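You operate a simulated robot arm through the tools that you are given. There is no shell and no other tool.

You are at the controls of a simulated robot arm. One attempt, no reset.

TASK
Set the filler for tall cans and clamp the rail out.
Fine: Raise the heads, turn the black wheel to tall. Free the rail by the knob marked grip and leave that at tight; the flow, foam and cold knobs and the numbered levers stay. Where these are worked on the way, their far stop is far enough and under half their travel is too little: knob marked grip.

The check looks at the end state, three seconds after you hand in, the way a careful person would. Anything else that was tipped, shoved, dropped, spilled or broken makes it a failure.

THE ROBOT
A 7-joint arm with a two-finger parallel gripper, fixed in place. Base frame: the origin is at the foot of the arm, x ahead of it, y to its left, z up. Readings come in m, degrees, newtons and seconds.
Its first joint turns from -132.0 to 132.0 degrees. Payload 3.91 kg.
Tool frame: the origin (TCP) lies between the finger pads and is the grasp point; the fingertips stand 0.03 m ahead of it; z points along the fingers, y is the line along which they close. Largest opening 0.11 m; finger width 0.02, thickness 0.01; the body of the gripper, 0.048 by 0.112 m, starts 0.055 m behind the TCP.
Orientation is told as [roll, pitch, yaw] about the base's x, y, z axes, in that order, counted from this pose: with the fingers straight down and closing along the base's y, the tool's x points along the base's -x, its y along +y and its z along -z.

THE INTERFACE
- The arm moves only by the tool nudge_tool. Its arguments are lists of equal length, an entry for each row: "delta_pos": the shift along the tool's x, y, z in m, a list of three; "turn": the turn, a rotation vector about the tool's x, y, z in degrees, a list of three. In form: {"delta_pos": [[dx, dy, dz], ...], "turn": [[wx, wy, wz], ...]}. A call has 1 to 20 rows; each row shifts and turns the commanded pose from where the row before left it, along the tool's axes as they then stand. "claw" is the finger opening in m, from 0 to 0.11, set as the call begins (left out, the last holds). A row lasts 0.2 s, in which the tool goes at most 0.05 m and 8.6 degrees; a call with a longer step from one row to the next is refused whole, and so is a gripper value outside its range. Where a pose cannot be reached the arm comes as near as it can. A force on the tool above 90 N (or 10 N above the force at the start of the call, whichever is more), or a blocked arm, ends the call early, and 0.2 s more pass. The fingers move at their own pace (about 0.108 m/s each) and stop on an object; they squeeze with about 42 N. The grip force told is the motor's: it shows also when the fingers shut on nothing. Time passes only in rows, and 0.2 s behind the last, so rows that do not move let the fingers close. The reply holds the time, the measured pose of the TCP, the force on the tool along the base axes, the opening and the grip force, in the units named above and with some noise, with the torque about the TCP (base axes, N m) and any sound that the robot's microphone picked up.
- Cameras (640 x 400 px; columns grow to the right, rows downward): "scene" is fixed at [0.05, -0.6485, 1.6932]; the picture's right is [0.61, -0.79, 0.00], its down [-0.36, -0.28, -0.89] and it looks along [0.71, 0.55, -0.45] (base axes); focal length 359 px, centre (320, 200). "wrist" rides on the gripper at [0.072, 0.017, -0.103] in the tool frame; the picture's right is [-0.23, 0.97, 0.00], its down [-0.76, -0.18, -0.62] and it looks along [-0.61, -0.14, 0.78] (tool axes); focal length 222 px, centre (320, 200). There is no depth. A picture from a camera that has moved, and an enlarged one, comes with that camera's place and axes in the base frame and with its lens.
- capture(camera): a new picture of that camera. The clock stands still meanwhile.
- zoom(camera, box): a new picture of the part [left, top, right, bottom] of that camera's present view, enlarged. The clock stands still meanwhile.
- close_job(): hands the job in; it is judged then, once.

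Places have to be worked out from the pictures, the camera data and where the tool is seen. Open the gripper and draw the arm clear of the work before you hand the job in, unless the task says otherwise.

The tools are called as name(argument=value, ...) on one line, values as JSON. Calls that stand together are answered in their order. nudge_tool: Moves the arm, as the interface text tells. Its arguments: {"type":"object","properties":{"delta_pos":{"type":"array","items":{"type":"array","items":{"type":"number"}}},"turn":{"type":"array","items":{"type":"array","items":{"type":"number"}}},"claw":{"type":"number"}},"required":["delta_pos","turn"]} The other tools are called the same way: capture (camera) takes a picture; zoom (camera, box) takes an enlarged picture of a part of a camera's view; close_job () hands the job in.

At the start:

```text
clock: 0.0
ee_pos: [0.679, -0.2646, 1.4598]
tool_rot: [0.0, 0.0, -0.1]
wrist_force: [-0.3, 0.4, 0.7]
ft_torque: [-0.03, -0.03, 0.02]
gripper_width: 0.1102
finger_force: 0.0
```

scene: 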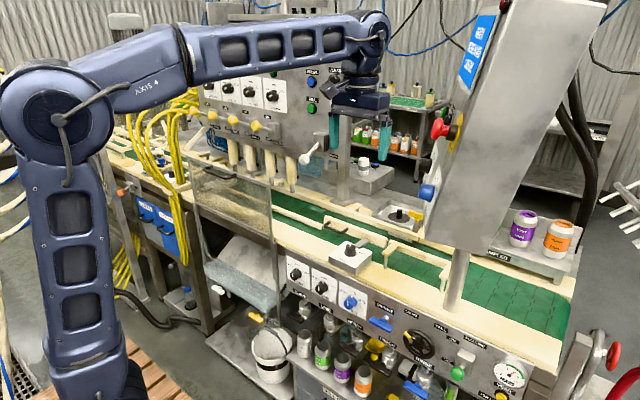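
wrist: 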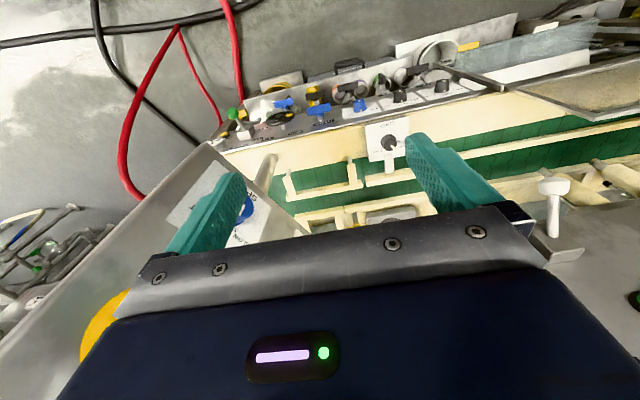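

I'll start by looking closely at the scene to identify each control before moving.

zoom(camera="scene", box=[180, 50, 340, 150])

zoom(camera="scene", box=[270, 230, 430, 330])

zoom(camera="scene", box=[380, 290, 540, 390])

zoom(camera="scene", box=[290, 110, 450, 210])

zoom(camera="scene", box=[310, 190, 470, 290])

zoom(camera="wrist", box=[200, 50, 520, 250])

```text
4.00 times, centred on (260, 100) of scene
camera zoom: at [0.05, -0.6485, 1.6932], right [0.61, -0.79, 0.0], down [-0.36, -0.28, -0.89], along [0.71, 0.55, -0.45], focal length 1435 px, centre (560, 600)
```

zoom: 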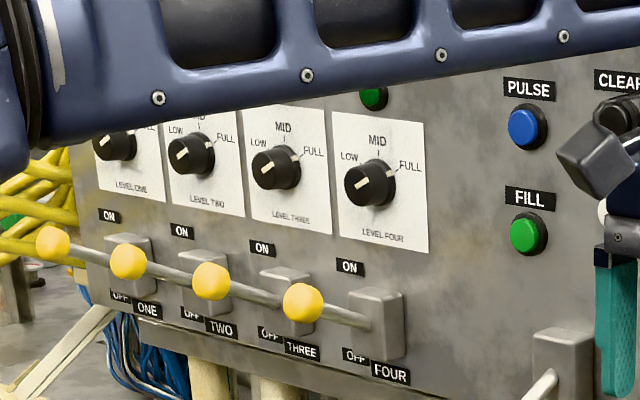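

```text
4.00 times, centred on (350, 280) of scene
camera zoom: at [0.05, -0.6485, 1.6932], right [0.61, -0.79, 0.0], down [-0.36, -0.28, -0.89], along [0.71, 0.55, -0.45], focal length 1435 px, centre (200, -120)
```

zoom: 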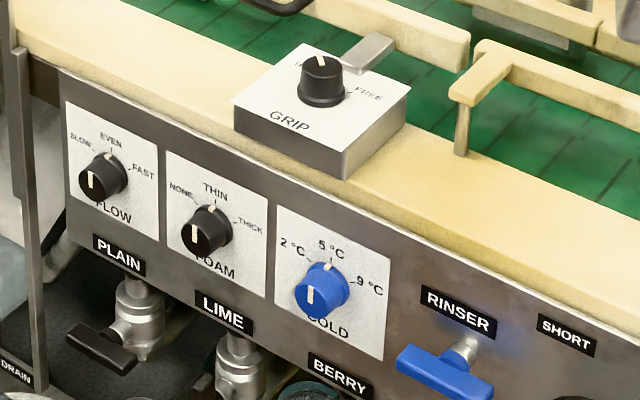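

```text
4.00 times, centred on (460, 340) of scene
camera zoom: at [0.05, -0.6485, 1.6932], right [0.61, -0.79, 0.0], down [-0.36, -0.28, -0.89], along [0.71, 0.55, -0.45], focal length 1435 px, centre (-240, -360)
```

zoom: 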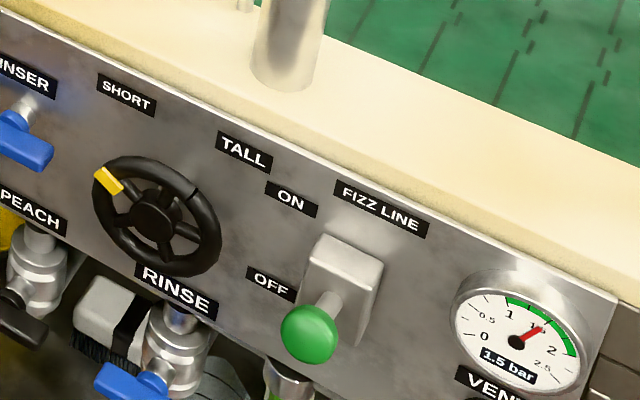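

```text
4.00 times, centred on (370, 160) of scene
camera zoom: at [0.05, -0.6485, 1.6932], right [0.61, -0.79, 0.0], down [-0.36, -0.28, -0.89], along [0.71, 0.55, -0.45], focal length 1435 px, centre (120, 360)
```

zoom: 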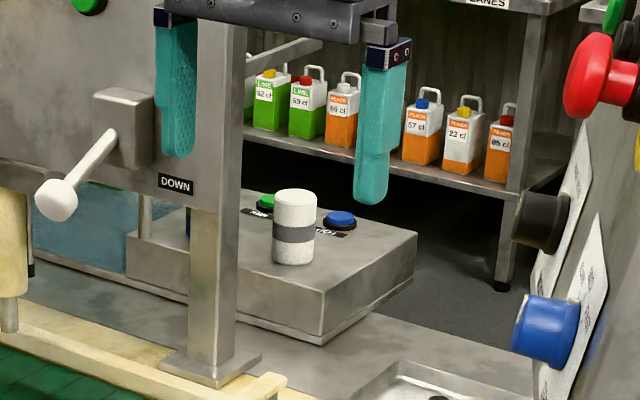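

```text
4.00 times, centred on (390, 240) of scene
camera zoom: at [0.05, -0.6485, 1.6932], right [0.61, -0.79, 0.0], down [-0.36, -0.28, -0.89], along [0.71, 0.55, -0.45], focal length 1435 px, centre (40, 40)
```

zoom: 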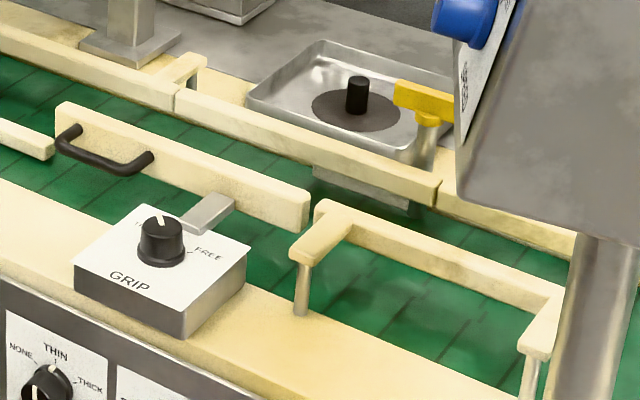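

```text
2.00 times, centred on (360, 150) of wrist
camera zoom: at [0.6074, -0.2472, 1.5632], right [0.23, 0.97, 0.0], down [0.76, -0.18, 0.62], along [0.61, -0.14, -0.78], focal length 444 px, centre (240, 300)
```

zoom: 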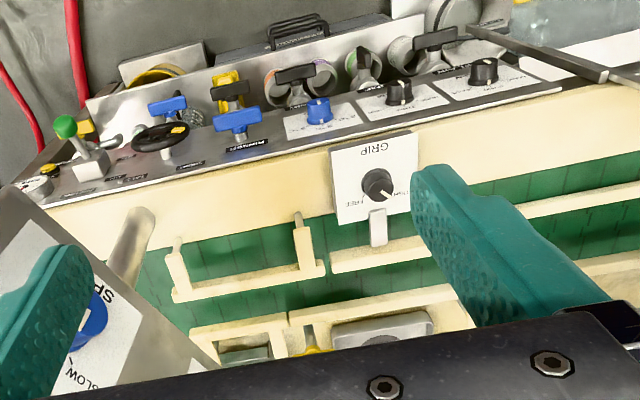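

The grip knob triangulates to about (0.89,-0.13,1.01), the wheel hub to about (0.81,-0.42,0.85) and the white heads lever ball to about (0.88,0.055,1.29). I'll draw the tool back and tilt it forward so the wrist camera sees the upper panel that the arm is hiding.

nudge_tool(delta_pos=[[0.02, 0.03, 0], [0.02, 0.03, 0], [0.02, 0.03, 0], [0.02, 0.03, 0], [0, 0.02, 0], [0, 0.02, 0]], turn=[[0, -7, 0], [0, -7, 0], [0, -7, 0], [0, -7, 0], [0, -7, 0], [0, -7, 0]], claw=0.03)

capture(camera="scene")

capture(camera="wrist")

```text
clock: 1.4
ee_pos: [0.6016, -0.1074, 1.4439]
tool_rot: [0.0, -42.1, -0.1]
wrist_force: [0.6, 0.2, -0.6]
ft_torque: [0.0, -0.03, 0.02]
gripper_width: 0.03
finger_force: 0.0
```

```text
taken
```

scene: 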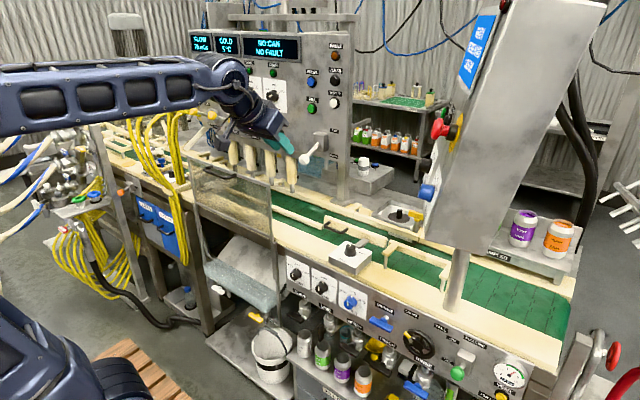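

```text
taken
camera wrist: at [0.4794, -0.0885, 1.4727], right [0.17, 0.97, 0.15], down [0.15, -0.18, 0.97], along [0.97, -0.14, -0.17], focal length 222 px, centre (320, 200)
```

wrist: 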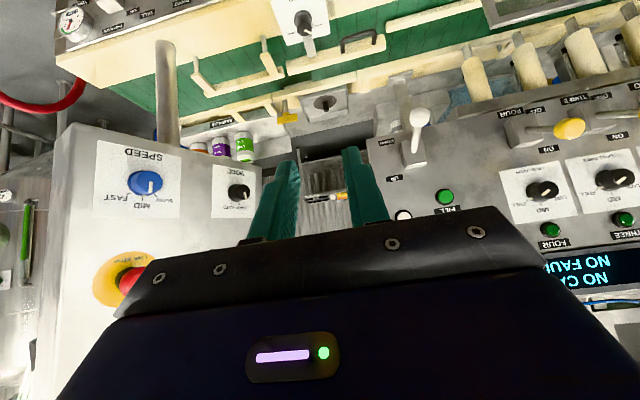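

zoom(camera="wrist", box=[340, 70, 500, 220])

zoom(camera="scene", box=[270, 100, 390, 190])

zoom(camera="wrist", box=[180, 0, 420, 150])

```text
2.67 times, centred on (420, 145) of wrist
camera zoom: at [0.4794, -0.0885, 1.4727], right [0.17, 0.97, 0.15], down [0.15, -0.18, 0.97], along [0.97, -0.14, -0.17], focal length 592 px, centre (53, 347)
```

zoom: 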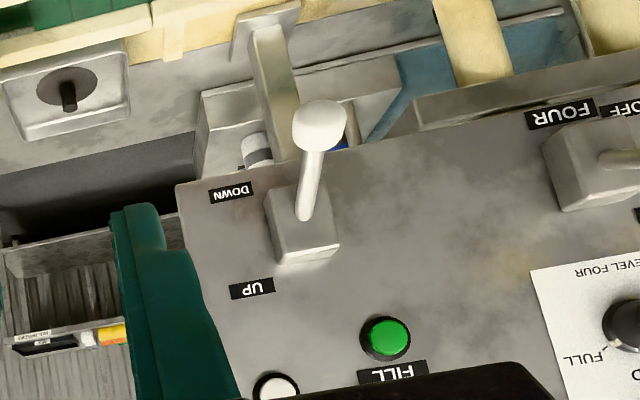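

```text
4.44 times, centred on (330, 145) of scene
camera zoom: at [0.05, -0.6485, 1.6932], right [0.61, -0.79, 0.0], down [-0.36, -0.28, -0.89], along [0.71, 0.55, -0.45], focal length 1595 px, centre (276, 444)
```

zoom: 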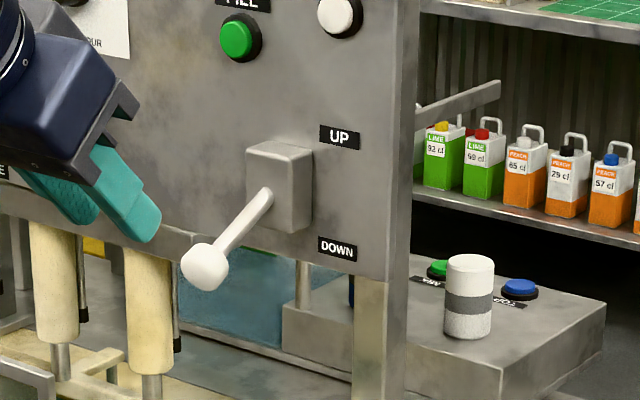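

```text
2.67 times, centred on (300, 75) of wrist
camera zoom: at [0.4794, -0.0885, 1.4727], right [0.17, 0.97, 0.15], down [0.15, -0.18, 0.97], along [0.97, -0.14, -0.17], focal length 592 px, centre (373, 533)
```

zoom: 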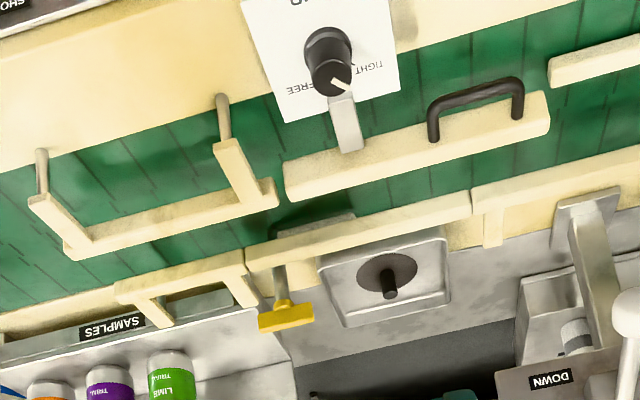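

The white lever stands at DOWN: its ball is near (0.881,0.058,1.285), and its stem root is near (0.949,0.056,1.325). I'll tilt the tool to about 75° forward, line up in front of the ball with the fingers open, then check.

nudge_tool(delta_pos=[[0, 0, 0], [0, 0, 0], [0, 0, 0], [0, 0, 0], [0.016, 0.0206, 0.0172], [0.016, 0.0206, 0.0172], [0.016, 0.0206, 0.0172], [0.016, 0.0206, 0.0172], [0.016, 0.0206, 0.0172], [0.016, 0.0206, 0.0172], [0.016, 0.0206, 0.0172], [0.016, 0.0206, 0.0172]], turn=[[0, -8.25, 0], [0, -8.25, 0], [0, -8.25, 0], [0, -8.25, 0], [0, 0, 0], [0, 0, 0], [0, 0, 0], [0, 0, 0], [0, 0, 0], [0, 0, 0], [0, 0, 0], [0, 0, 0]], claw=0.06)

capture(camera="scene")

capture(camera="wrist")

```text
clock: 4.0
ee_pos: [0.7007, 0.0592, 1.2855]
tool_rot: [-0.2, -74.9, 0.0]
wrist_force: [0.0, 0.3, 0.5]
ft_torque: [-0.03, 0.0, -0.04]
gripper_width: 0.0599
finger_force: 0.1
```

```text
taken
```

scene: 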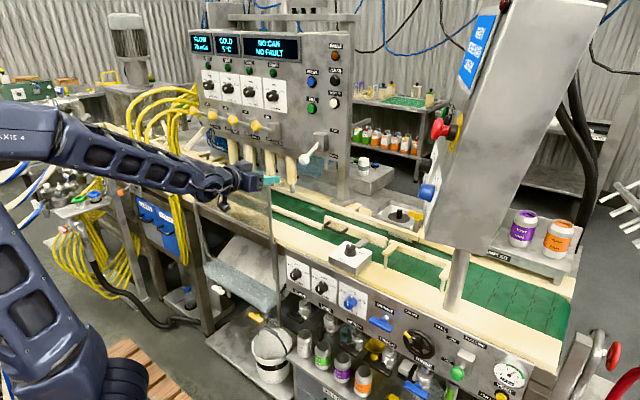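

```text
taken
camera wrist: at [0.583, 0.0776, 1.2427], right [0.06, 0.97, 0.22], down [-0.41, -0.18, 0.9], along [0.91, -0.14, 0.38], focal length 222 px, centre (320, 200)
```

wrist: 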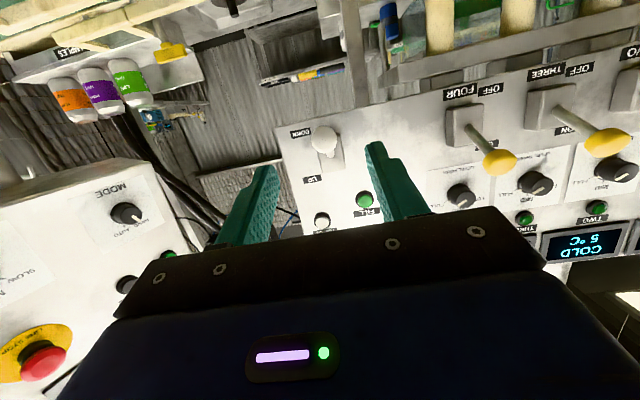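

The wrist view puts the ball at about (0.881,0.0565,1.282), in line with the fingers. I'll advance so it sits between the pads.

nudge_tool(delta_pos=[[-0.0063, -0.0003, 0.0246], [-0.0063, -0.0003, 0.0246], [-0.0063, -0.0003, 0.0246], [-0.0063, -0.0003, 0.0246], [-0.0063, -0.0003, 0.0246], [-0.0063, -0.0003, 0.0246], [-0.0063, -0.0003, 0.0246]], turn=[[0, 0, 0], [0, 0, 0], [0, 0, 0], [0, 0, 0], [0, 0, 0], [0, 0, 0], [0, 0, 0]])

zoom(camera="scene", box=[240, 110, 400, 210])

capture(camera="wrist")

```text
clock: 5.6
ee_pos: [0.878, 0.0548, 1.283]
tool_rot: [-0.1, -75.0, 0.1]
wrist_force: [-0.2, 0.7, 1.0]
ft_torque: [0.0, 0.04, -0.02]
gripper_width: 0.0602
finger_force: 0.1
```

```text
4.00 times, centred on (320, 160) of scene
camera zoom: at [0.05, -0.6485, 1.6932], right [0.61, -0.79, 0.0], down [-0.36, -0.28, -0.89], along [0.71, 0.55, -0.45], focal length 1435 px, centre (320, 360)
```

zoom: 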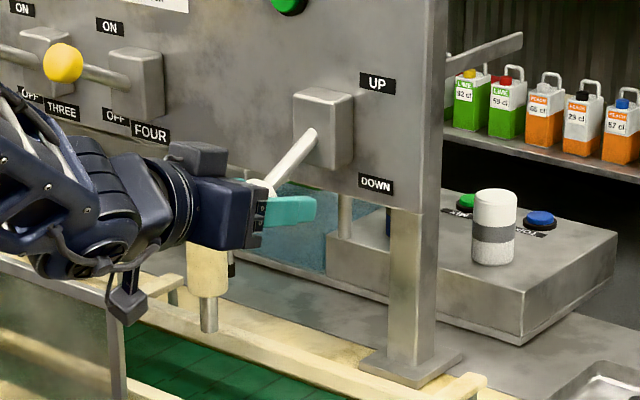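

```text
taken
camera wrist: at [0.7611, 0.0749, 1.2402], right [0.06, 0.97, 0.22], down [-0.41, -0.18, 0.9], along [0.91, -0.14, 0.38], focal length 222 px, centre (320, 200)
```

wrist: 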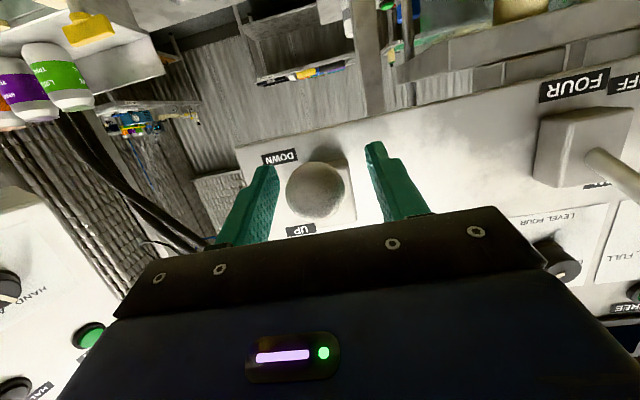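

The ball sits between the open fingers. I'll close on it.

nudge_tool(delta_pos=[[0, 0, 0], [0, 0, 0], [0, 0, 0]], turn=[[0, 0, 0], [0, 0, 0], [0, 0, 0]], claw=0.0)

capture(camera="wrist")

```text
clock: 6.4
ee_pos: [0.8787, 0.0538, 1.2834]
tool_rot: [0.0, -75.0, -0.2]
wrist_force: [3.3, -15.1, -1.2]
ft_torque: [-0.03, 0.12, 0.04]
gripper_width: 0.0304
finger_force: 45.1
```

```text
taken
camera wrist: at [0.7617, 0.073, 1.2398], right [0.06, 0.97, 0.22], down [-0.41, -0.18, 0.9], along [0.91, -0.14, 0.38], focal length 222 px, centre (320, 200)
```

wrist: 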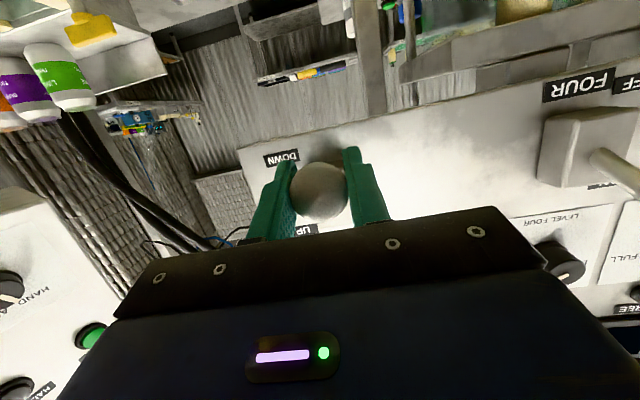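

The ball is gripped (30 mm wide). I'll lift it along the arc about its pivot, halfway first.

nudge_tool(delta_pos=[[-0.0093, -0.001, -0.0084], [-0.0104, 0, -0.0071], [-0.0098, 0, -0.0049], [-0.0119, 0, -0.0041], [0, 0, 0]], turn=[[0, 0, 0], [0, 0, 0], [0, 0, 0], [0, 0, 0], [0, 0, 0]])

zoom(camera="scene", box=[240, 80, 400, 180])

```text
clock: 7.6
ee_pos: [0.8663, 0.0558, 1.3285]
tool_rot: [0.2, -75.0, -0.2]
wrist_force: [7.3, -20.3, -14.7]
ft_torque: [-0.02, 1.19, -0.03]
gripper_width: 0.0308
finger_force: 45.1
```

```text
4.00 times, centred on (320, 130) of scene
camera zoom: at [0.05, -0.6485, 1.6932], right [0.61, -0.79, 0.0], down [-0.36, -0.28, -0.89], along [0.71, 0.55, -0.45], focal length 1435 px, centre (320, 480)
```

zoom: 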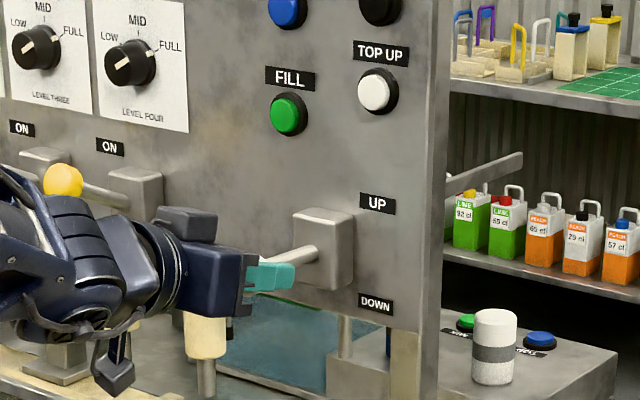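

The lever is about halfway up with modest forces. I'll continue the arc to the UP side.

nudge_tool(delta_pos=[[-0.0123, -0.002, -0.0023], [-0.011, 0, -0.0007], [-0.0126, 0, 0.0009], [-0.0123, 0, 0.0026], [0, 0, 0]], turn=[[0, 0, 0], [0, 0, 0], [0, 0, 0], [0, 0, 0], [0, 0, 0]])

zoom(camera="scene", box=[240, 80, 400, 180])

```text
clock: 8.8
ee_pos: [0.8793, 0.0551, 1.3797]
tool_rot: [0.0, -75.3, 0.0]
wrist_force: [0.5, 1.3, 1.2]
ft_torque: [0.02, -0.03, -0.04]
gripper_width: 0.0
finger_force: 37.3
```

```text
4.00 times, centred on (320, 130) of scene
camera zoom: at [0.05, -0.6485, 1.6932], right [0.61, -0.79, 0.0], down [-0.36, -0.28, -0.89], along [0.71, 0.55, -0.45], focal length 1435 px, centre (320, 480)
```

zoom: 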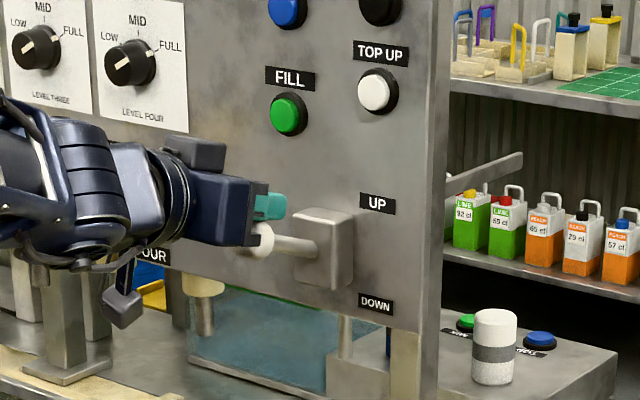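

The fingers slid off the ball as the lever reached the top. It now appears symmetric to its start, at UP, and the filling nozzles have risen. I'll back away and look.

nudge_tool(delta_pos=[[-0.005, 0, -0.02], [0, 0, -0.03], [0, 0, -0.04], [0, 0, -0.04], [0, 0, -0.04]], turn=[[0, 0, 0], [0, 0, 0], [0, 0, 0], [0, 0, 0], [0, 0, 0]])

capture(camera="scene")

zoom(camera="scene", box=[240, 90, 400, 190])

capture(camera="wrist")

```text
clock: 10.0
ee_pos: [0.7147, 0.0555, 1.4237]
tool_rot: [0.2, -74.8, -0.3]
wrist_force: [0.6, 0.5, -0.2]
ft_torque: [0.02, -0.01, -0.01]
gripper_width: 0.0
finger_force: 37.9
```

```text
taken
```

scene: 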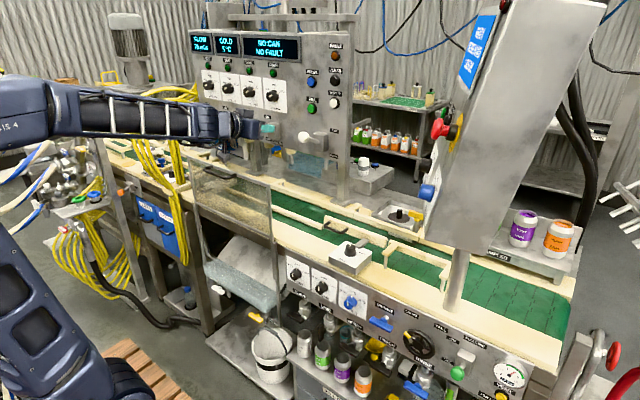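

```text
4.00 times, centred on (320, 140) of scene
camera zoom: at [0.05, -0.6485, 1.6932], right [0.61, -0.79, 0.0], down [-0.36, -0.28, -0.89], along [0.71, 0.55, -0.45], focal length 1435 px, centre (320, 440)
```

zoom: 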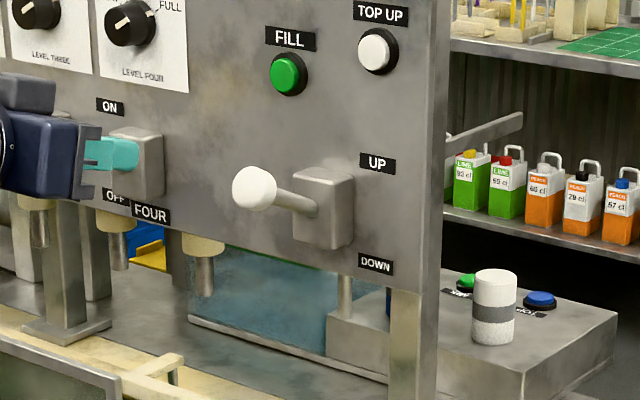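

```text
taken
camera wrist: at [0.5982, 0.0727, 1.3817], right [0.06, 0.97, 0.22], down [-0.4, -0.18, 0.9], along [0.91, -0.14, 0.38], focal length 222 px, centre (320, 200)
```

wrist: 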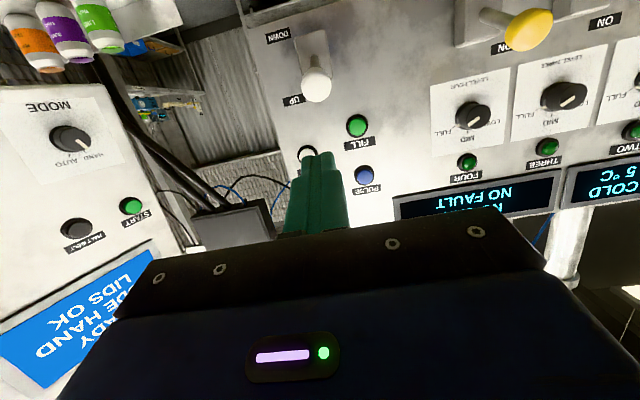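

The lever ball is now near z≈1.362, mirroring its start at 1.283, and the nozzles are up. I'll confirm it's at its stop with a light push from below using closed fingers.

nudge_tool(delta_pos=[[0.03, 0, 0.008], [0.03, 0, 0.008], [0.03, 0, 0.008], [0.0295, 0.001, 0.008], [-0.007, 0, 0.0261], [-0.007, 0, 0.0261], [-0.007, 0, 0.0261], [-0.007, 0, 0.0261], [-0.007, 0, 0.0261], [-0.0097, 0, -0.0026], [-0.0097, 0, -0.0026], [-0.0097, 0, -0.0026]], turn=[[0, 0, 0], [0, 0, 0], [0, 0, 0], [0, 0, 0], [0, 0, 0], [0, 0, 0], [0, 0, 0], [0, 0, 0], [0, 0, 0], [0, 0, 0], [0, 0, 0], [0, 0, 0]])

zoom(camera="scene", box=[240, 90, 400, 190])

```text
clock: 12.6
ee_pos: [0.8517, 0.0564, 1.3304]
tool_rot: [-0.1, -75.0, -0.2]
wrist_force: [0.8, -0.6, 1.0]
ft_torque: [-0.02, -0.01, 0.0]
gripper_width: 0.0
finger_force: 37.5
```

```text
4.00 times, centred on (320, 140) of scene
camera zoom: at [0.05, -0.6485, 1.6932], right [0.61, -0.79, 0.0], down [-0.36, -0.28, -0.89], along [0.71, 0.55, -0.45], focal length 1435 px, centre (320, 440)
```

zoom: 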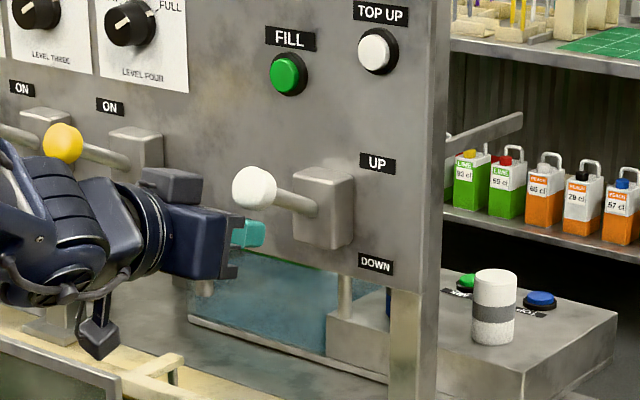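

There's no contact yet at z=1.330, so I'll go up in small steps.

nudge_tool(delta_pos=[[-0.0048, 0, -0.0013], [-0.0048, 0, -0.0013], [-0.0048, 0, -0.0013], [-0.0048, 0, -0.0013]], turn=[[0, 0, 0], [0, 0, 0], [0, 0, 0], [0, 0, 0]])

zoom(camera="scene", box=[240, 90, 400, 190])

```text
clock: 13.6
ee_pos: [0.8518, 0.0558, 1.3435]
tool_rot: [0.0, -74.3, 0.0]
wrist_force: [-9.6, -3.9, -65.6]
ft_torque: [0.08, 1.39, -0.09]
gripper_width: 0.0
finger_force: 37.8
```

```text
4.00 times, centred on (320, 140) of scene
camera zoom: at [0.05, -0.6485, 1.6932], right [0.61, -0.79, 0.0], down [-0.36, -0.28, -0.89], along [0.71, 0.55, -0.45], focal length 1435 px, centre (320, 440)
```

zoom: 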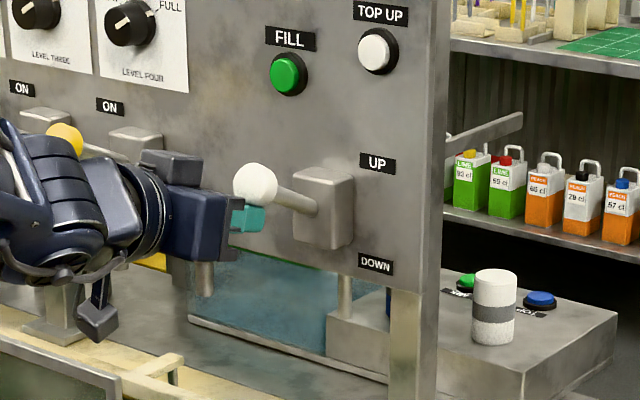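

65 N with no movement confirms the lever is at its UP stop. I'll back out, then move across and down toward the wheel on the front panel, stopping short to look.

nudge_tool(delta_pos=[[0.015, 0, 0.004], [0.015, 0, 0.004], [0.0104, 0, -0.0386], [0.0104, 0, -0.0386], [0.0104, 0, -0.0386], [0.0104, 0, -0.0386], [0.0104, 0, -0.0386], [0, -0.045, 0], [0, -0.045, 0], [0, -0.045, 0], [0, -0.045, 0], [0, -0.045, 0], [0, -0.045, 0], [0, -0.045, 0], [0, -0.045, 0]], turn=[[0, 0, 0], [0, 0, 0], [0, 0, 0], [0, 0, 0], [0, 0, 0], [0, 0, 0], [0, 0, 0], [0, 0, 0], [0, 0, 0], [0, 0, 0], [0, 0, 0], [0, 0, 0], [0, 0, 0], [0, 0, 0], [0, 0, 0]])

capture(camera="scene")

capture(camera="wrist")

```text
clock: 16.8
ee_pos: [0.6532, -0.3041, 1.3192]
tool_rot: [-0.2, -74.9, 0.1]
wrist_force: [0.4, 1.1, -0.9]
ft_torque: [-0.02, -0.01, -0.06]
gripper_width: 0.0
finger_force: 37.6
```

```text
taken
```

scene: 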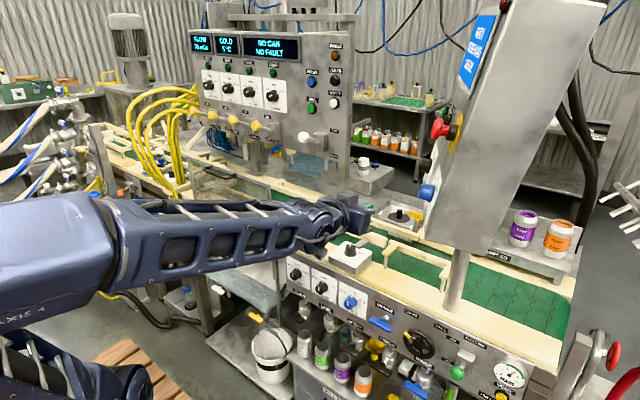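

```text
taken
camera wrist: at [0.5357, -0.2852, 1.276], right [0.06, 0.97, 0.22], down [-0.4, -0.18, 0.9], along [0.91, -0.14, 0.38], focal length 222 px, centre (320, 200)
```

wrist: 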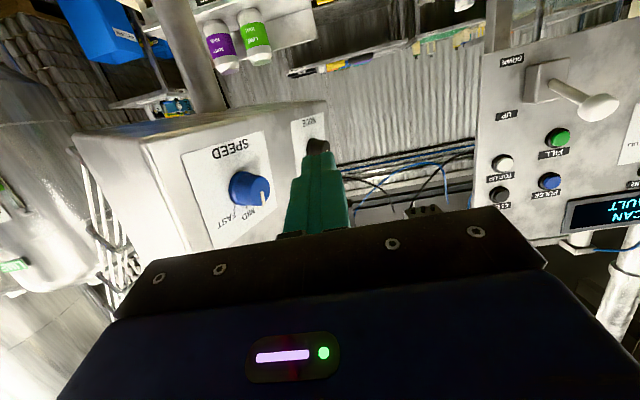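

The path is clear. I'll descend in front of the front panel, with the tool set back, to view the wheel.

nudge_tool(delta_pos=[[0.0374, -0.01, 0], [0.0374, -0.01, 0], [0.0374, -0.01, 0], [0.0374, -0.01, 0], [0.0374, -0.01, 0], [0.0374, -0.01, 0], [0.0374, -0.01, 0], [0.0374, -0.01, 0], [0.0374, -0.01, 0], [0.0374, -0.01, 0]], turn=[[0, 0, 0], [0, 0, 0], [0, 0, 0], [0, 0, 0], [0, 0, 0], [0, 0, 0], [0, 0, 0], [0, 6.6, 0], [0, 6.6, 0], [0, 6.6, 0]])

capture(camera="scene")

capture(camera="wrist")

```text
clock: 19.0
ee_pos: [0.5405, -0.4058, 0.9623]
tool_rot: [0.0, -55.0, -0.2]
wrist_force: [-0.2, -0.2, -0.2]
ft_torque: [0.01, 0.0, -0.01]
gripper_width: 0.0004
finger_force: 37.4
```

```text
taken
```

scene: 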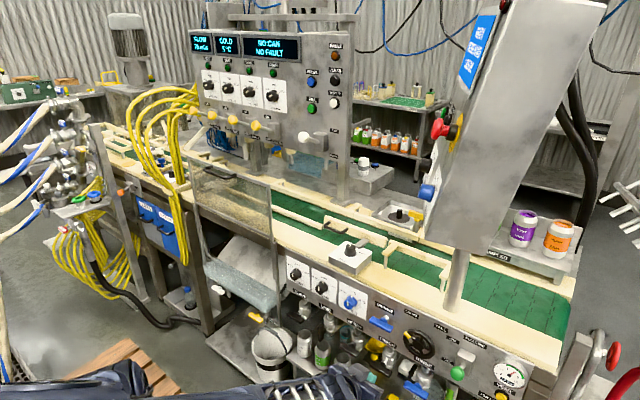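

```text
taken
camera wrist: at [0.4161, -0.3876, 0.9621], right [0.13, 0.97, 0.19], down [-0.08, -0.18, 0.98], along [0.99, -0.14, 0.05], focal length 222 px, centre (320, 200)
```

wrist: 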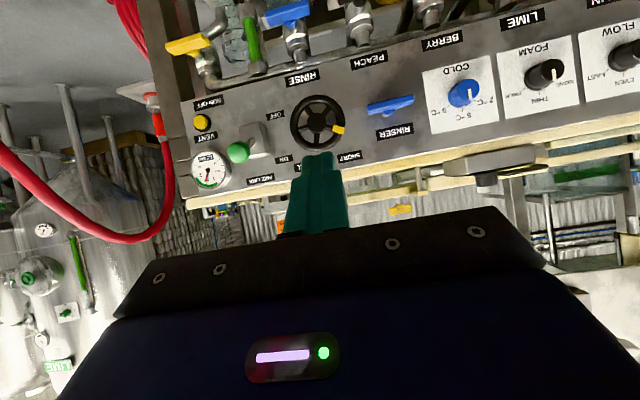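

zoom(camera="wrist", box=[240, 60, 400, 160])

zoom(camera="scene", box=[370, 300, 470, 363])

```text
4.00 times, centred on (320, 110) of wrist
camera zoom: at [0.4161, -0.3876, 0.9621], right [0.13, 0.97, 0.19], down [-0.08, -0.18, 0.98], along [0.99, -0.14, 0.05], focal length 888 px, centre (320, 560)
```

zoom: 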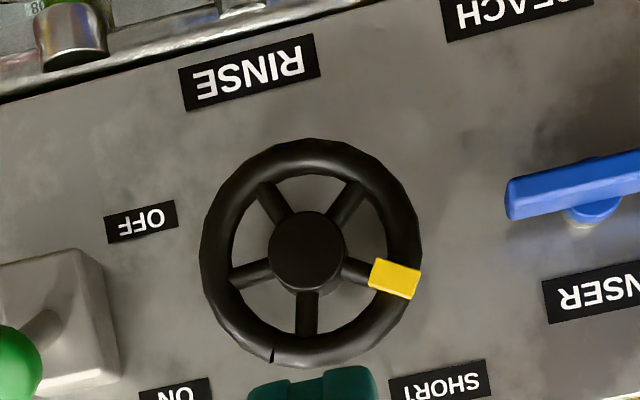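

```text
6.35 times, centred on (420, 332) of scene
camera zoom: at [0.05, -0.6485, 1.6932], right [0.61, -0.79, 0.0], down [-0.36, -0.28, -0.89], along [0.71, 0.55, -0.45], focal length 2278 px, centre (-315, -635)
```

zoom: 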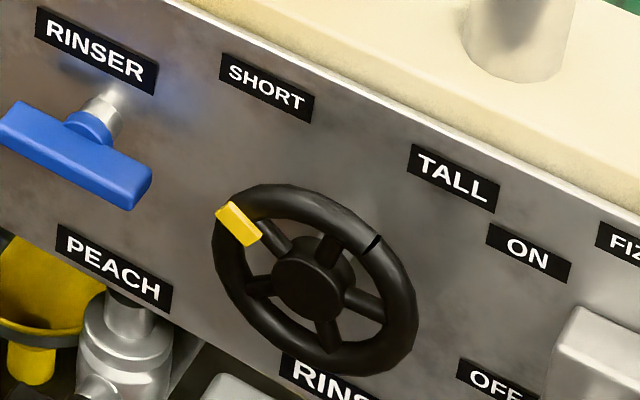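

The wheel has 5 spokes, a rim about 0.098 m across and its hub near (0.810,-0.4235,0.848). The yellow tag sits 28° above left, at SHORT. I'll point the tool straight at it with the fingers fully open, pre-roll it counter-clockwise by 62°, and stop short to check alignment.

nudge_tool(delta_pos=[[0, 0, 0], [0, 0, 0], [0, 0, 0], [0, 0, 0], [0, 0, 0], [0.01905, -0.003, 0.0266], [0.01905, -0.003, 0.0266], [0.01905, -0.003, 0.0266], [0.01905, -0.003, 0.0266], [0.01905, -0.003, 0.0266], [0.01905, -0.003, 0.0266]], turn=[[0, -7, 0], [0, -7, 0], [0, -7, 0], [0, -7, 0], [0, -7, 0], [0, 0, 0], [0, 0, 0], [0, 0, 0], [0, 0, 0], [0, 0, 0], [0, 0, 0]], claw=0.11)

capture(camera="wrist")

capture(camera="scene")

```text
clock: 21.4
ee_pos: [0.7016, -0.4234, 0.8508]
tool_rot: [-174.7, -89.8, 174.6]
wrist_force: [-0.2, -0.9, 0.4]
ft_torque: [-0.06, 0.0, -0.02]
gripper_width: 0.11
finger_force: 0.1
```

```text
taken
camera wrist: at [0.6003, -0.4048, 0.7774], right [0.0, 0.97, 0.23], down [-0.63, -0.18, 0.76], along [0.78, -0.14, 0.61], focal length 222 px, centre (320, 200)
```

wrist: 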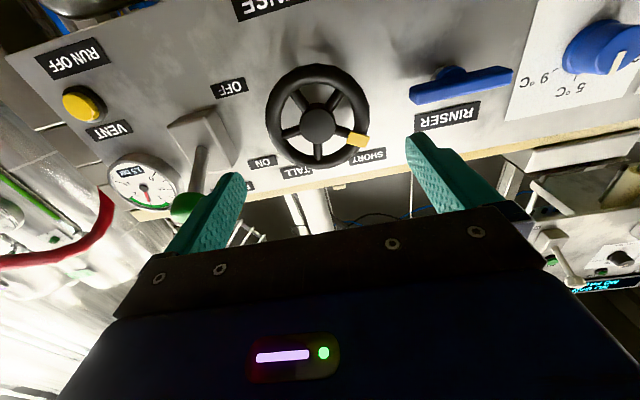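

```text
taken
```

scene: 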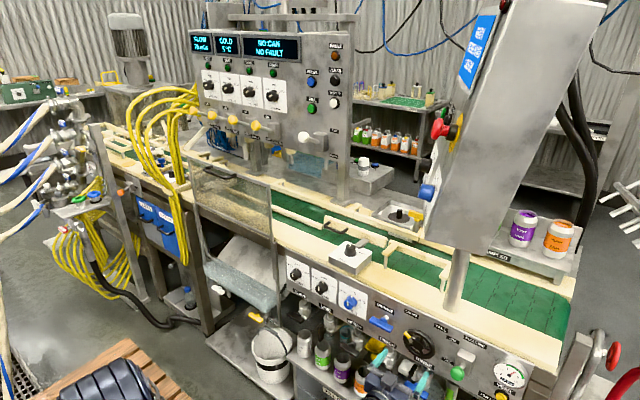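

The hub comes out at (0.81,-0.4236,0.851), in line with the tool. I'll roll the tool -62° and recheck.

nudge_tool(delta_pos=[[0, 0, 0], [0, 0, 0], [0, 0, 0], [0, 0, 0], [0, 0, 0], [0, 0, 0], [0, 0, 0], [0, 0, 0]], turn=[[0, 0, -7.75], [0, 0, -7.75], [0, 0, -7.75], [0, 0, -7.75], [0, 0, -7.75], [0, 0, -7.75], [0, 0, -7.75], [0, 0, -7.75]])

capture(camera="wrist")

zoom(camera="scene", box=[340, 300, 500, 400])

```text
clock: 23.2
ee_pos: [0.7021, -0.4229, 0.8504]
tool_rot: [-90.2, -27.9, 90.1]
wrist_force: [0.7, 0.1, 0.0]
ft_torque: [0.01, 0.01, 0.01]
gripper_width: 0.1099
finger_force: 0.1
```

```text
taken
camera wrist: at [0.5995, -0.477, 0.8003], right [0.0, 0.66, -0.75], down [-0.62, 0.59, 0.51], along [0.78, 0.47, 0.41], focal length 222 px, centre (320, 200)
```

wrist: 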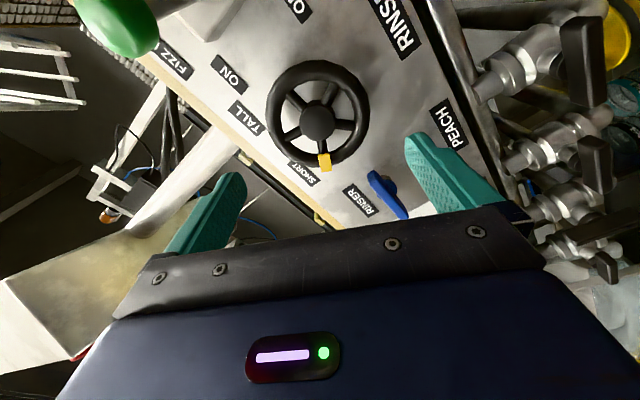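

```text
4.00 times, centred on (420, 350) of scene
camera zoom: at [0.05, -0.6485, 1.6932], right [0.61, -0.79, 0.0], down [-0.36, -0.28, -0.89], along [0.71, 0.55, -0.45], focal length 1435 px, centre (-80, -400)
```

zoom: 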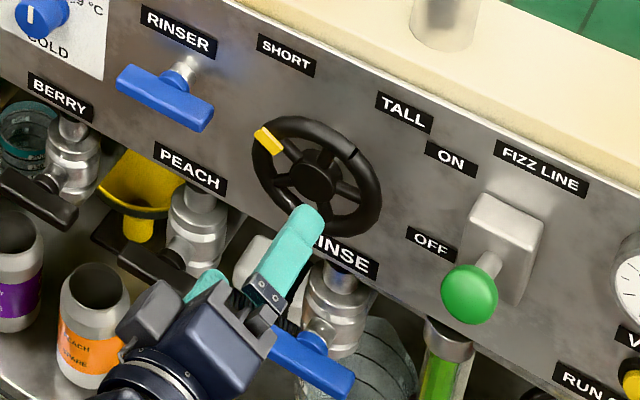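

The hub stays on the tool axis through the roll, so the centring is good. I'll advance until the fingertips are just before the rim plane and check.

nudge_tool(delta_pos=[[0, 0, 0.025], [0, 0, 0.025], [0, 0, 0.02]], turn=[[0, 0, 0], [0, 0, 0], [0, 0, 0]])

capture(camera="wrist")

zoom(camera="scene", box=[370, 300, 470, 363])

```text
clock: 24.0
ee_pos: [0.7708, -0.4222, 0.8491]
tool_rot: [-90.2, -28.0, 90.0]
wrist_force: [0.2, 0.4, -0.3]
ft_torque: [-0.03, -0.01, -0.02]
gripper_width: 0.1099
finger_force: 0.0
```

```text
taken
camera wrist: at [0.6695, -0.4768, 0.8002], right [0.0, 0.66, -0.75], down [-0.62, 0.59, 0.51], along [0.78, 0.47, 0.41], focal length 222 px, centre (320, 200)
```

wrist: 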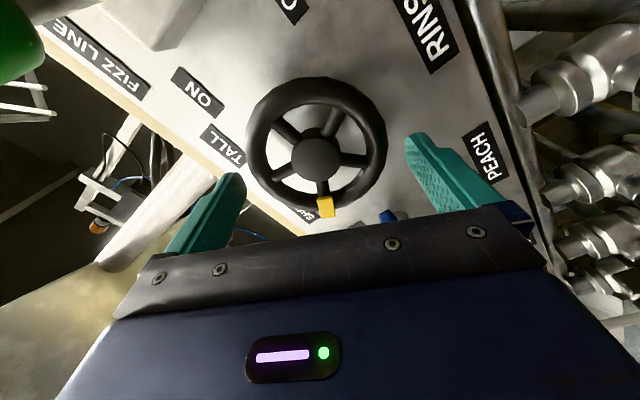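

```text
6.35 times, centred on (420, 332) of scene
camera zoom: at [0.05, -0.6485, 1.6932], right [0.61, -0.79, 0.0], down [-0.36, -0.28, -0.89], along [0.71, 0.55, -0.45], focal length 2278 px, centre (-315, -635)
```

zoom: 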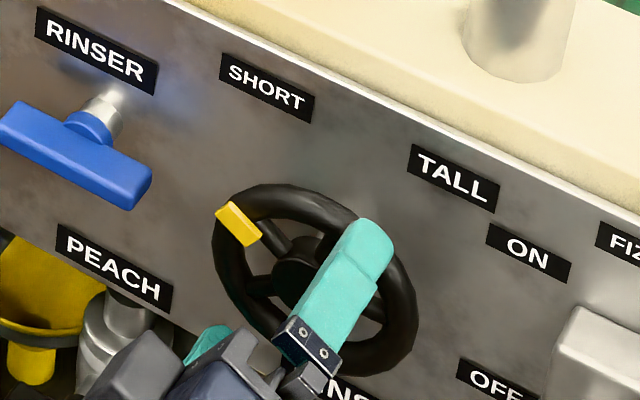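

The hub works out to (-0.4237, 0.8504) against the TCP's (-0.4222, 0.8491), an error of about 1.5 mm. I'll slide the open fingers over the rim.

nudge_tool(delta_pos=[[0, -0.0006, 0.012], [0, 0, 0.012], [0, 0, 0.01]], turn=[[0, 0, 0], [0, 0, 0], [0, 0, 0]])

capture(camera="wrist")

zoom(camera="scene", box=[370, 300, 470, 363])

```text
clock: 24.8
ee_pos: [0.8043, -0.4228, 0.8501]
tool_rot: [-90.4, -28.0, 90.0]
wrist_force: [-0.7, -0.7, 0.3]
ft_torque: [-0.01, -0.01, -0.01]
gripper_width: 0.1097
finger_force: 0.1
```

```text
taken
camera wrist: at [0.703, -0.4774, 0.8011], right [0.0, 0.66, -0.75], down [-0.62, 0.59, 0.51], along [0.78, 0.47, 0.41], focal length 222 px, centre (320, 200)
```

wrist: 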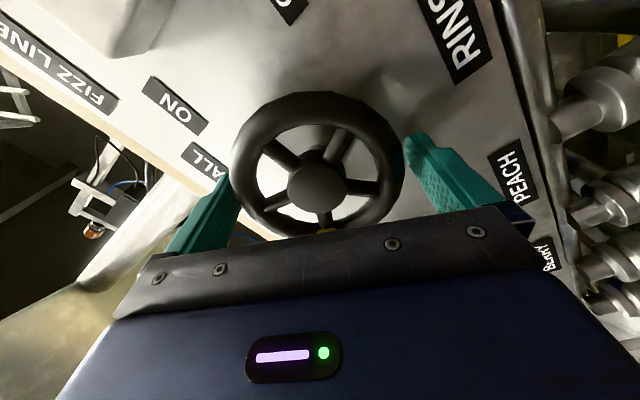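

```text
6.35 times, centred on (420, 332) of scene
camera zoom: at [0.05, -0.6485, 1.6932], right [0.61, -0.79, 0.0], down [-0.36, -0.28, -0.89], along [0.71, 0.55, -0.45], focal length 2278 px, centre (-315, -635)
```

zoom: 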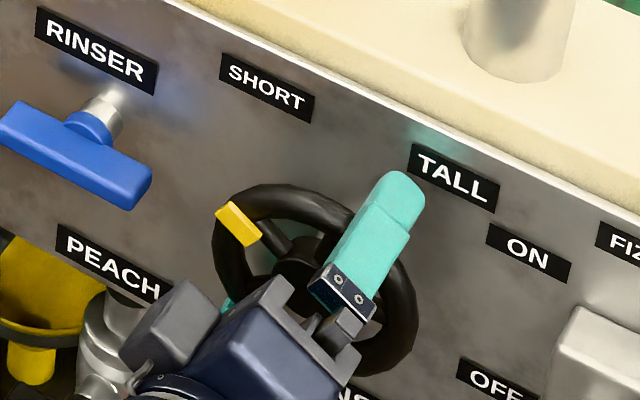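

The fingers straddle the rim without contact. I'll close on it.

nudge_tool(delta_pos=[[0, 0, 0], [0, 0, 0]], turn=[[0, 0, 0], [0, 0, 0]], claw=0.06)

```text
clock: 25.4
ee_pos: [0.8048, -0.422, 0.8518]
tool_rot: [-90.2, -28.0, 89.9]
wrist_force: [8.5, -9.0, 14.6]
ft_torque: [-0.04, 0.68, 0.12]
gripper_width: 0.0987
finger_force: 45.5
```

The rim is gripped at 98.7 mm. I'll turn it clockwise (+z in the tool frame) by 31° first and check.

nudge_tool(delta_pos=[[0, 0, 0], [0, 0, 0], [0, 0, 0], [0, 0, 0], [0, 0, 0]], turn=[[0, 0, 7.75], [0, 0, 7.75], [0, 0, 7.75], [0, 0, 7.75], [0, 0, 0]])

zoom(camera="scene", box=[370, 300, 470, 363])

capture(camera="wrist")

```text
clock: 26.6
ee_pos: [0.805, -0.4247, 0.8519]
tool_rot: [-90.7, -59.0, 90.5]
wrist_force: [2.5, -24.3, 35.1]
ft_torque: [-0.08, 0.23, 0.08]
gripper_width: 0.0987
finger_force: 45.4
```

```text
6.35 times, centred on (420, 332) of scene
camera zoom: at [0.05, -0.6485, 1.6932], right [0.61, -0.79, 0.0], down [-0.36, -0.28, -0.89], along [0.71, 0.55, -0.45], focal length 2278 px, centre (-315, -635)
```

zoom: 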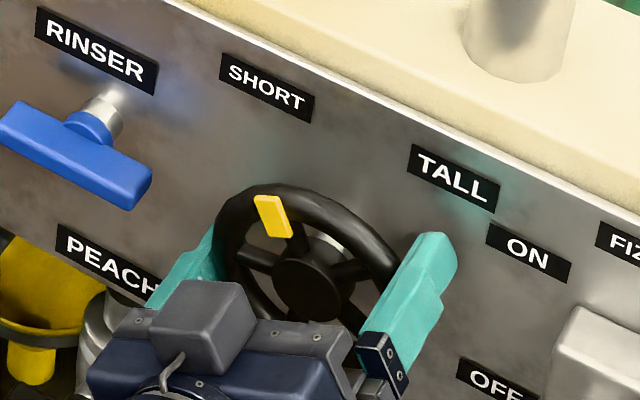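

```text
taken
camera wrist: at [0.7034, -0.4454, 0.7808], right [0.0, 0.95, -0.31], down [-0.63, 0.24, 0.74], along [0.78, 0.19, 0.6], focal length 222 px, centre (320, 200)
```

wrist: 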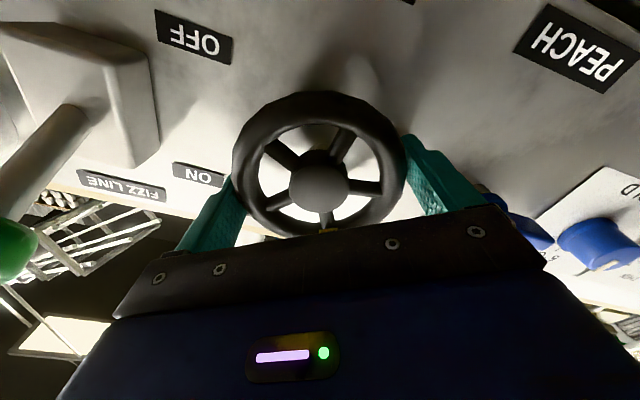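

The wheel follows (the tag turned about 31°). I'll correct the small centring error that the side force shows and continue turning.

nudge_tool(delta_pos=[[-0.0018, -0.0028, 0], [0, 0, 0], [0, 0, 0], [0, 0, 0], [0, 0, 0]], turn=[[0, 0, 7.75], [0, 0, 7.75], [0, 0, 7.75], [0, 0, 7.75], [0, 0, 0]])

zoom(camera="scene", box=[370, 300, 470, 363])

```text
clock: 27.8
ee_pos: [0.8048, -0.4258, 0.8517]
tool_rot: [117.3, -89.9, -117.5]
wrist_force: [-8.5, -23.7, -1.8]
ft_torque: [-0.04, 0.55, 0.96]
gripper_width: 0.0989
finger_force: 45.4
```

```text
6.35 times, centred on (420, 332) of scene
camera zoom: at [0.05, -0.6485, 1.6932], right [0.61, -0.79, 0.0], down [-0.36, -0.28, -0.89], along [0.71, 0.55, -0.45], focal length 2278 px, centre (-315, -635)
```

zoom: 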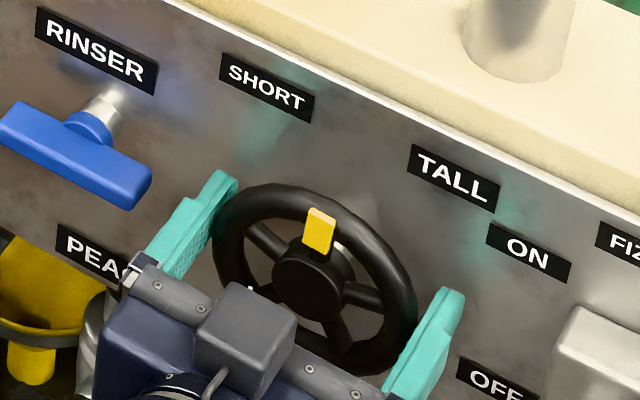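

The tag is now at the top. I'll trim y slightly and keep turning.

nudge_tool(delta_pos=[[0, -0.002, 0], [0, 0, 0], [0, 0, 0], [0, 0, 0], [0, 0, 0]], turn=[[0, 0, 7.75], [0, 0, 7.75], [0, 0, 7.75], [0, 0, 7.75], [0, 0, 0]])

zoom(camera="scene", box=[370, 300, 470, 363])

```text
clock: 29.0
ee_pos: [0.8048, -0.426, 0.8508]
tool_rot: [90.1, -58.8, -90.1]
wrist_force: [0.2, -8.0, -29.9]
ft_torque: [-0.02, -0.37, 0.64]
gripper_width: 0.0986
finger_force: 44.9
```

```text
6.35 times, centred on (420, 332) of scene
camera zoom: at [0.05, -0.6485, 1.6932], right [0.61, -0.79, 0.0], down [-0.36, -0.28, -0.89], along [0.71, 0.55, -0.45], focal length 2278 px, centre (-315, -635)
```

zoom: 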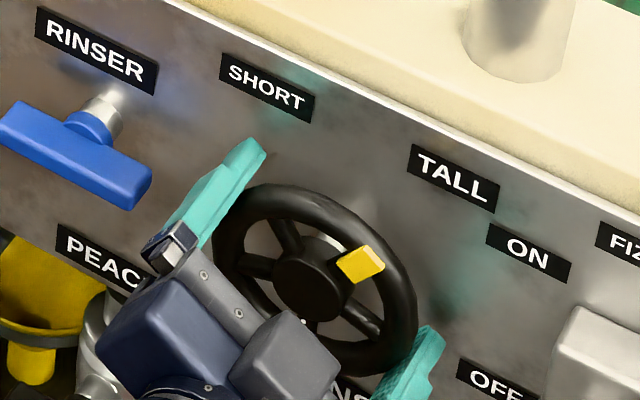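

The tag is now about 31° right of vertical, with little torque. I'll trim z and turn a further 31°, watching for the stop.

nudge_tool(delta_pos=[[0.0021, -0.0013, 0], [0, 0, 0], [0, 0, 0], [0, 0, 0], [0, 0, 0]], turn=[[0, 0, 7.75], [0, 0, 7.75], [0, 0, 7.75], [0, 0, 5.75], [0, 0, 0]])

zoom(camera="scene", box=[370, 300, 470, 363])

capture(camera="wrist")

```text
clock: 30.2
ee_pos: [0.805, -0.4272, 0.852]
tool_rot: [90.3, -30.0, -90.3]
wrist_force: [-7.1, -15.5, -8.9]
ft_torque: [-2.05, 0.2, -0.15]
gripper_width: 0.099
finger_force: 44.8
```

```text
6.35 times, centred on (420, 332) of scene
camera zoom: at [0.05, -0.6485, 1.6932], right [0.61, -0.79, 0.0], down [-0.36, -0.28, -0.89], along [0.71, 0.55, -0.45], focal length 2278 px, centre (-315, -635)
```

zoom: 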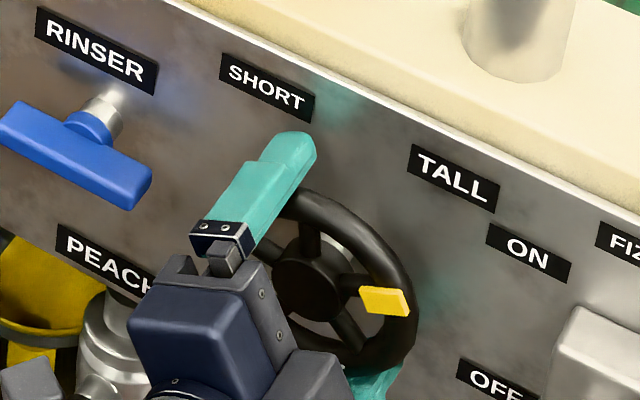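

```text
taken
camera wrist: at [0.7032, -0.3557, 0.8299], right [0.0, 0.29, 0.96], down [-0.63, -0.75, 0.22], along [0.78, -0.6, 0.18], focal length 222 px, centre (320, 200)
```

wrist: 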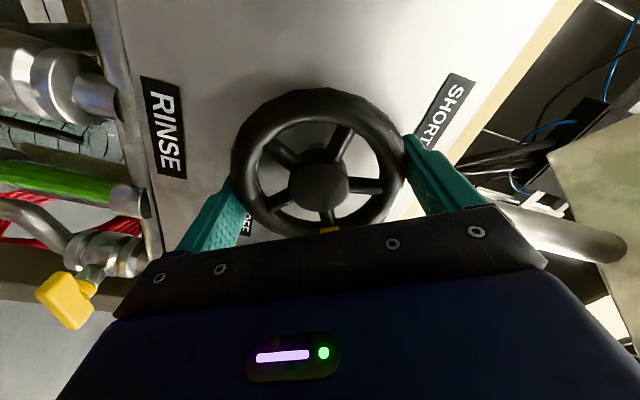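

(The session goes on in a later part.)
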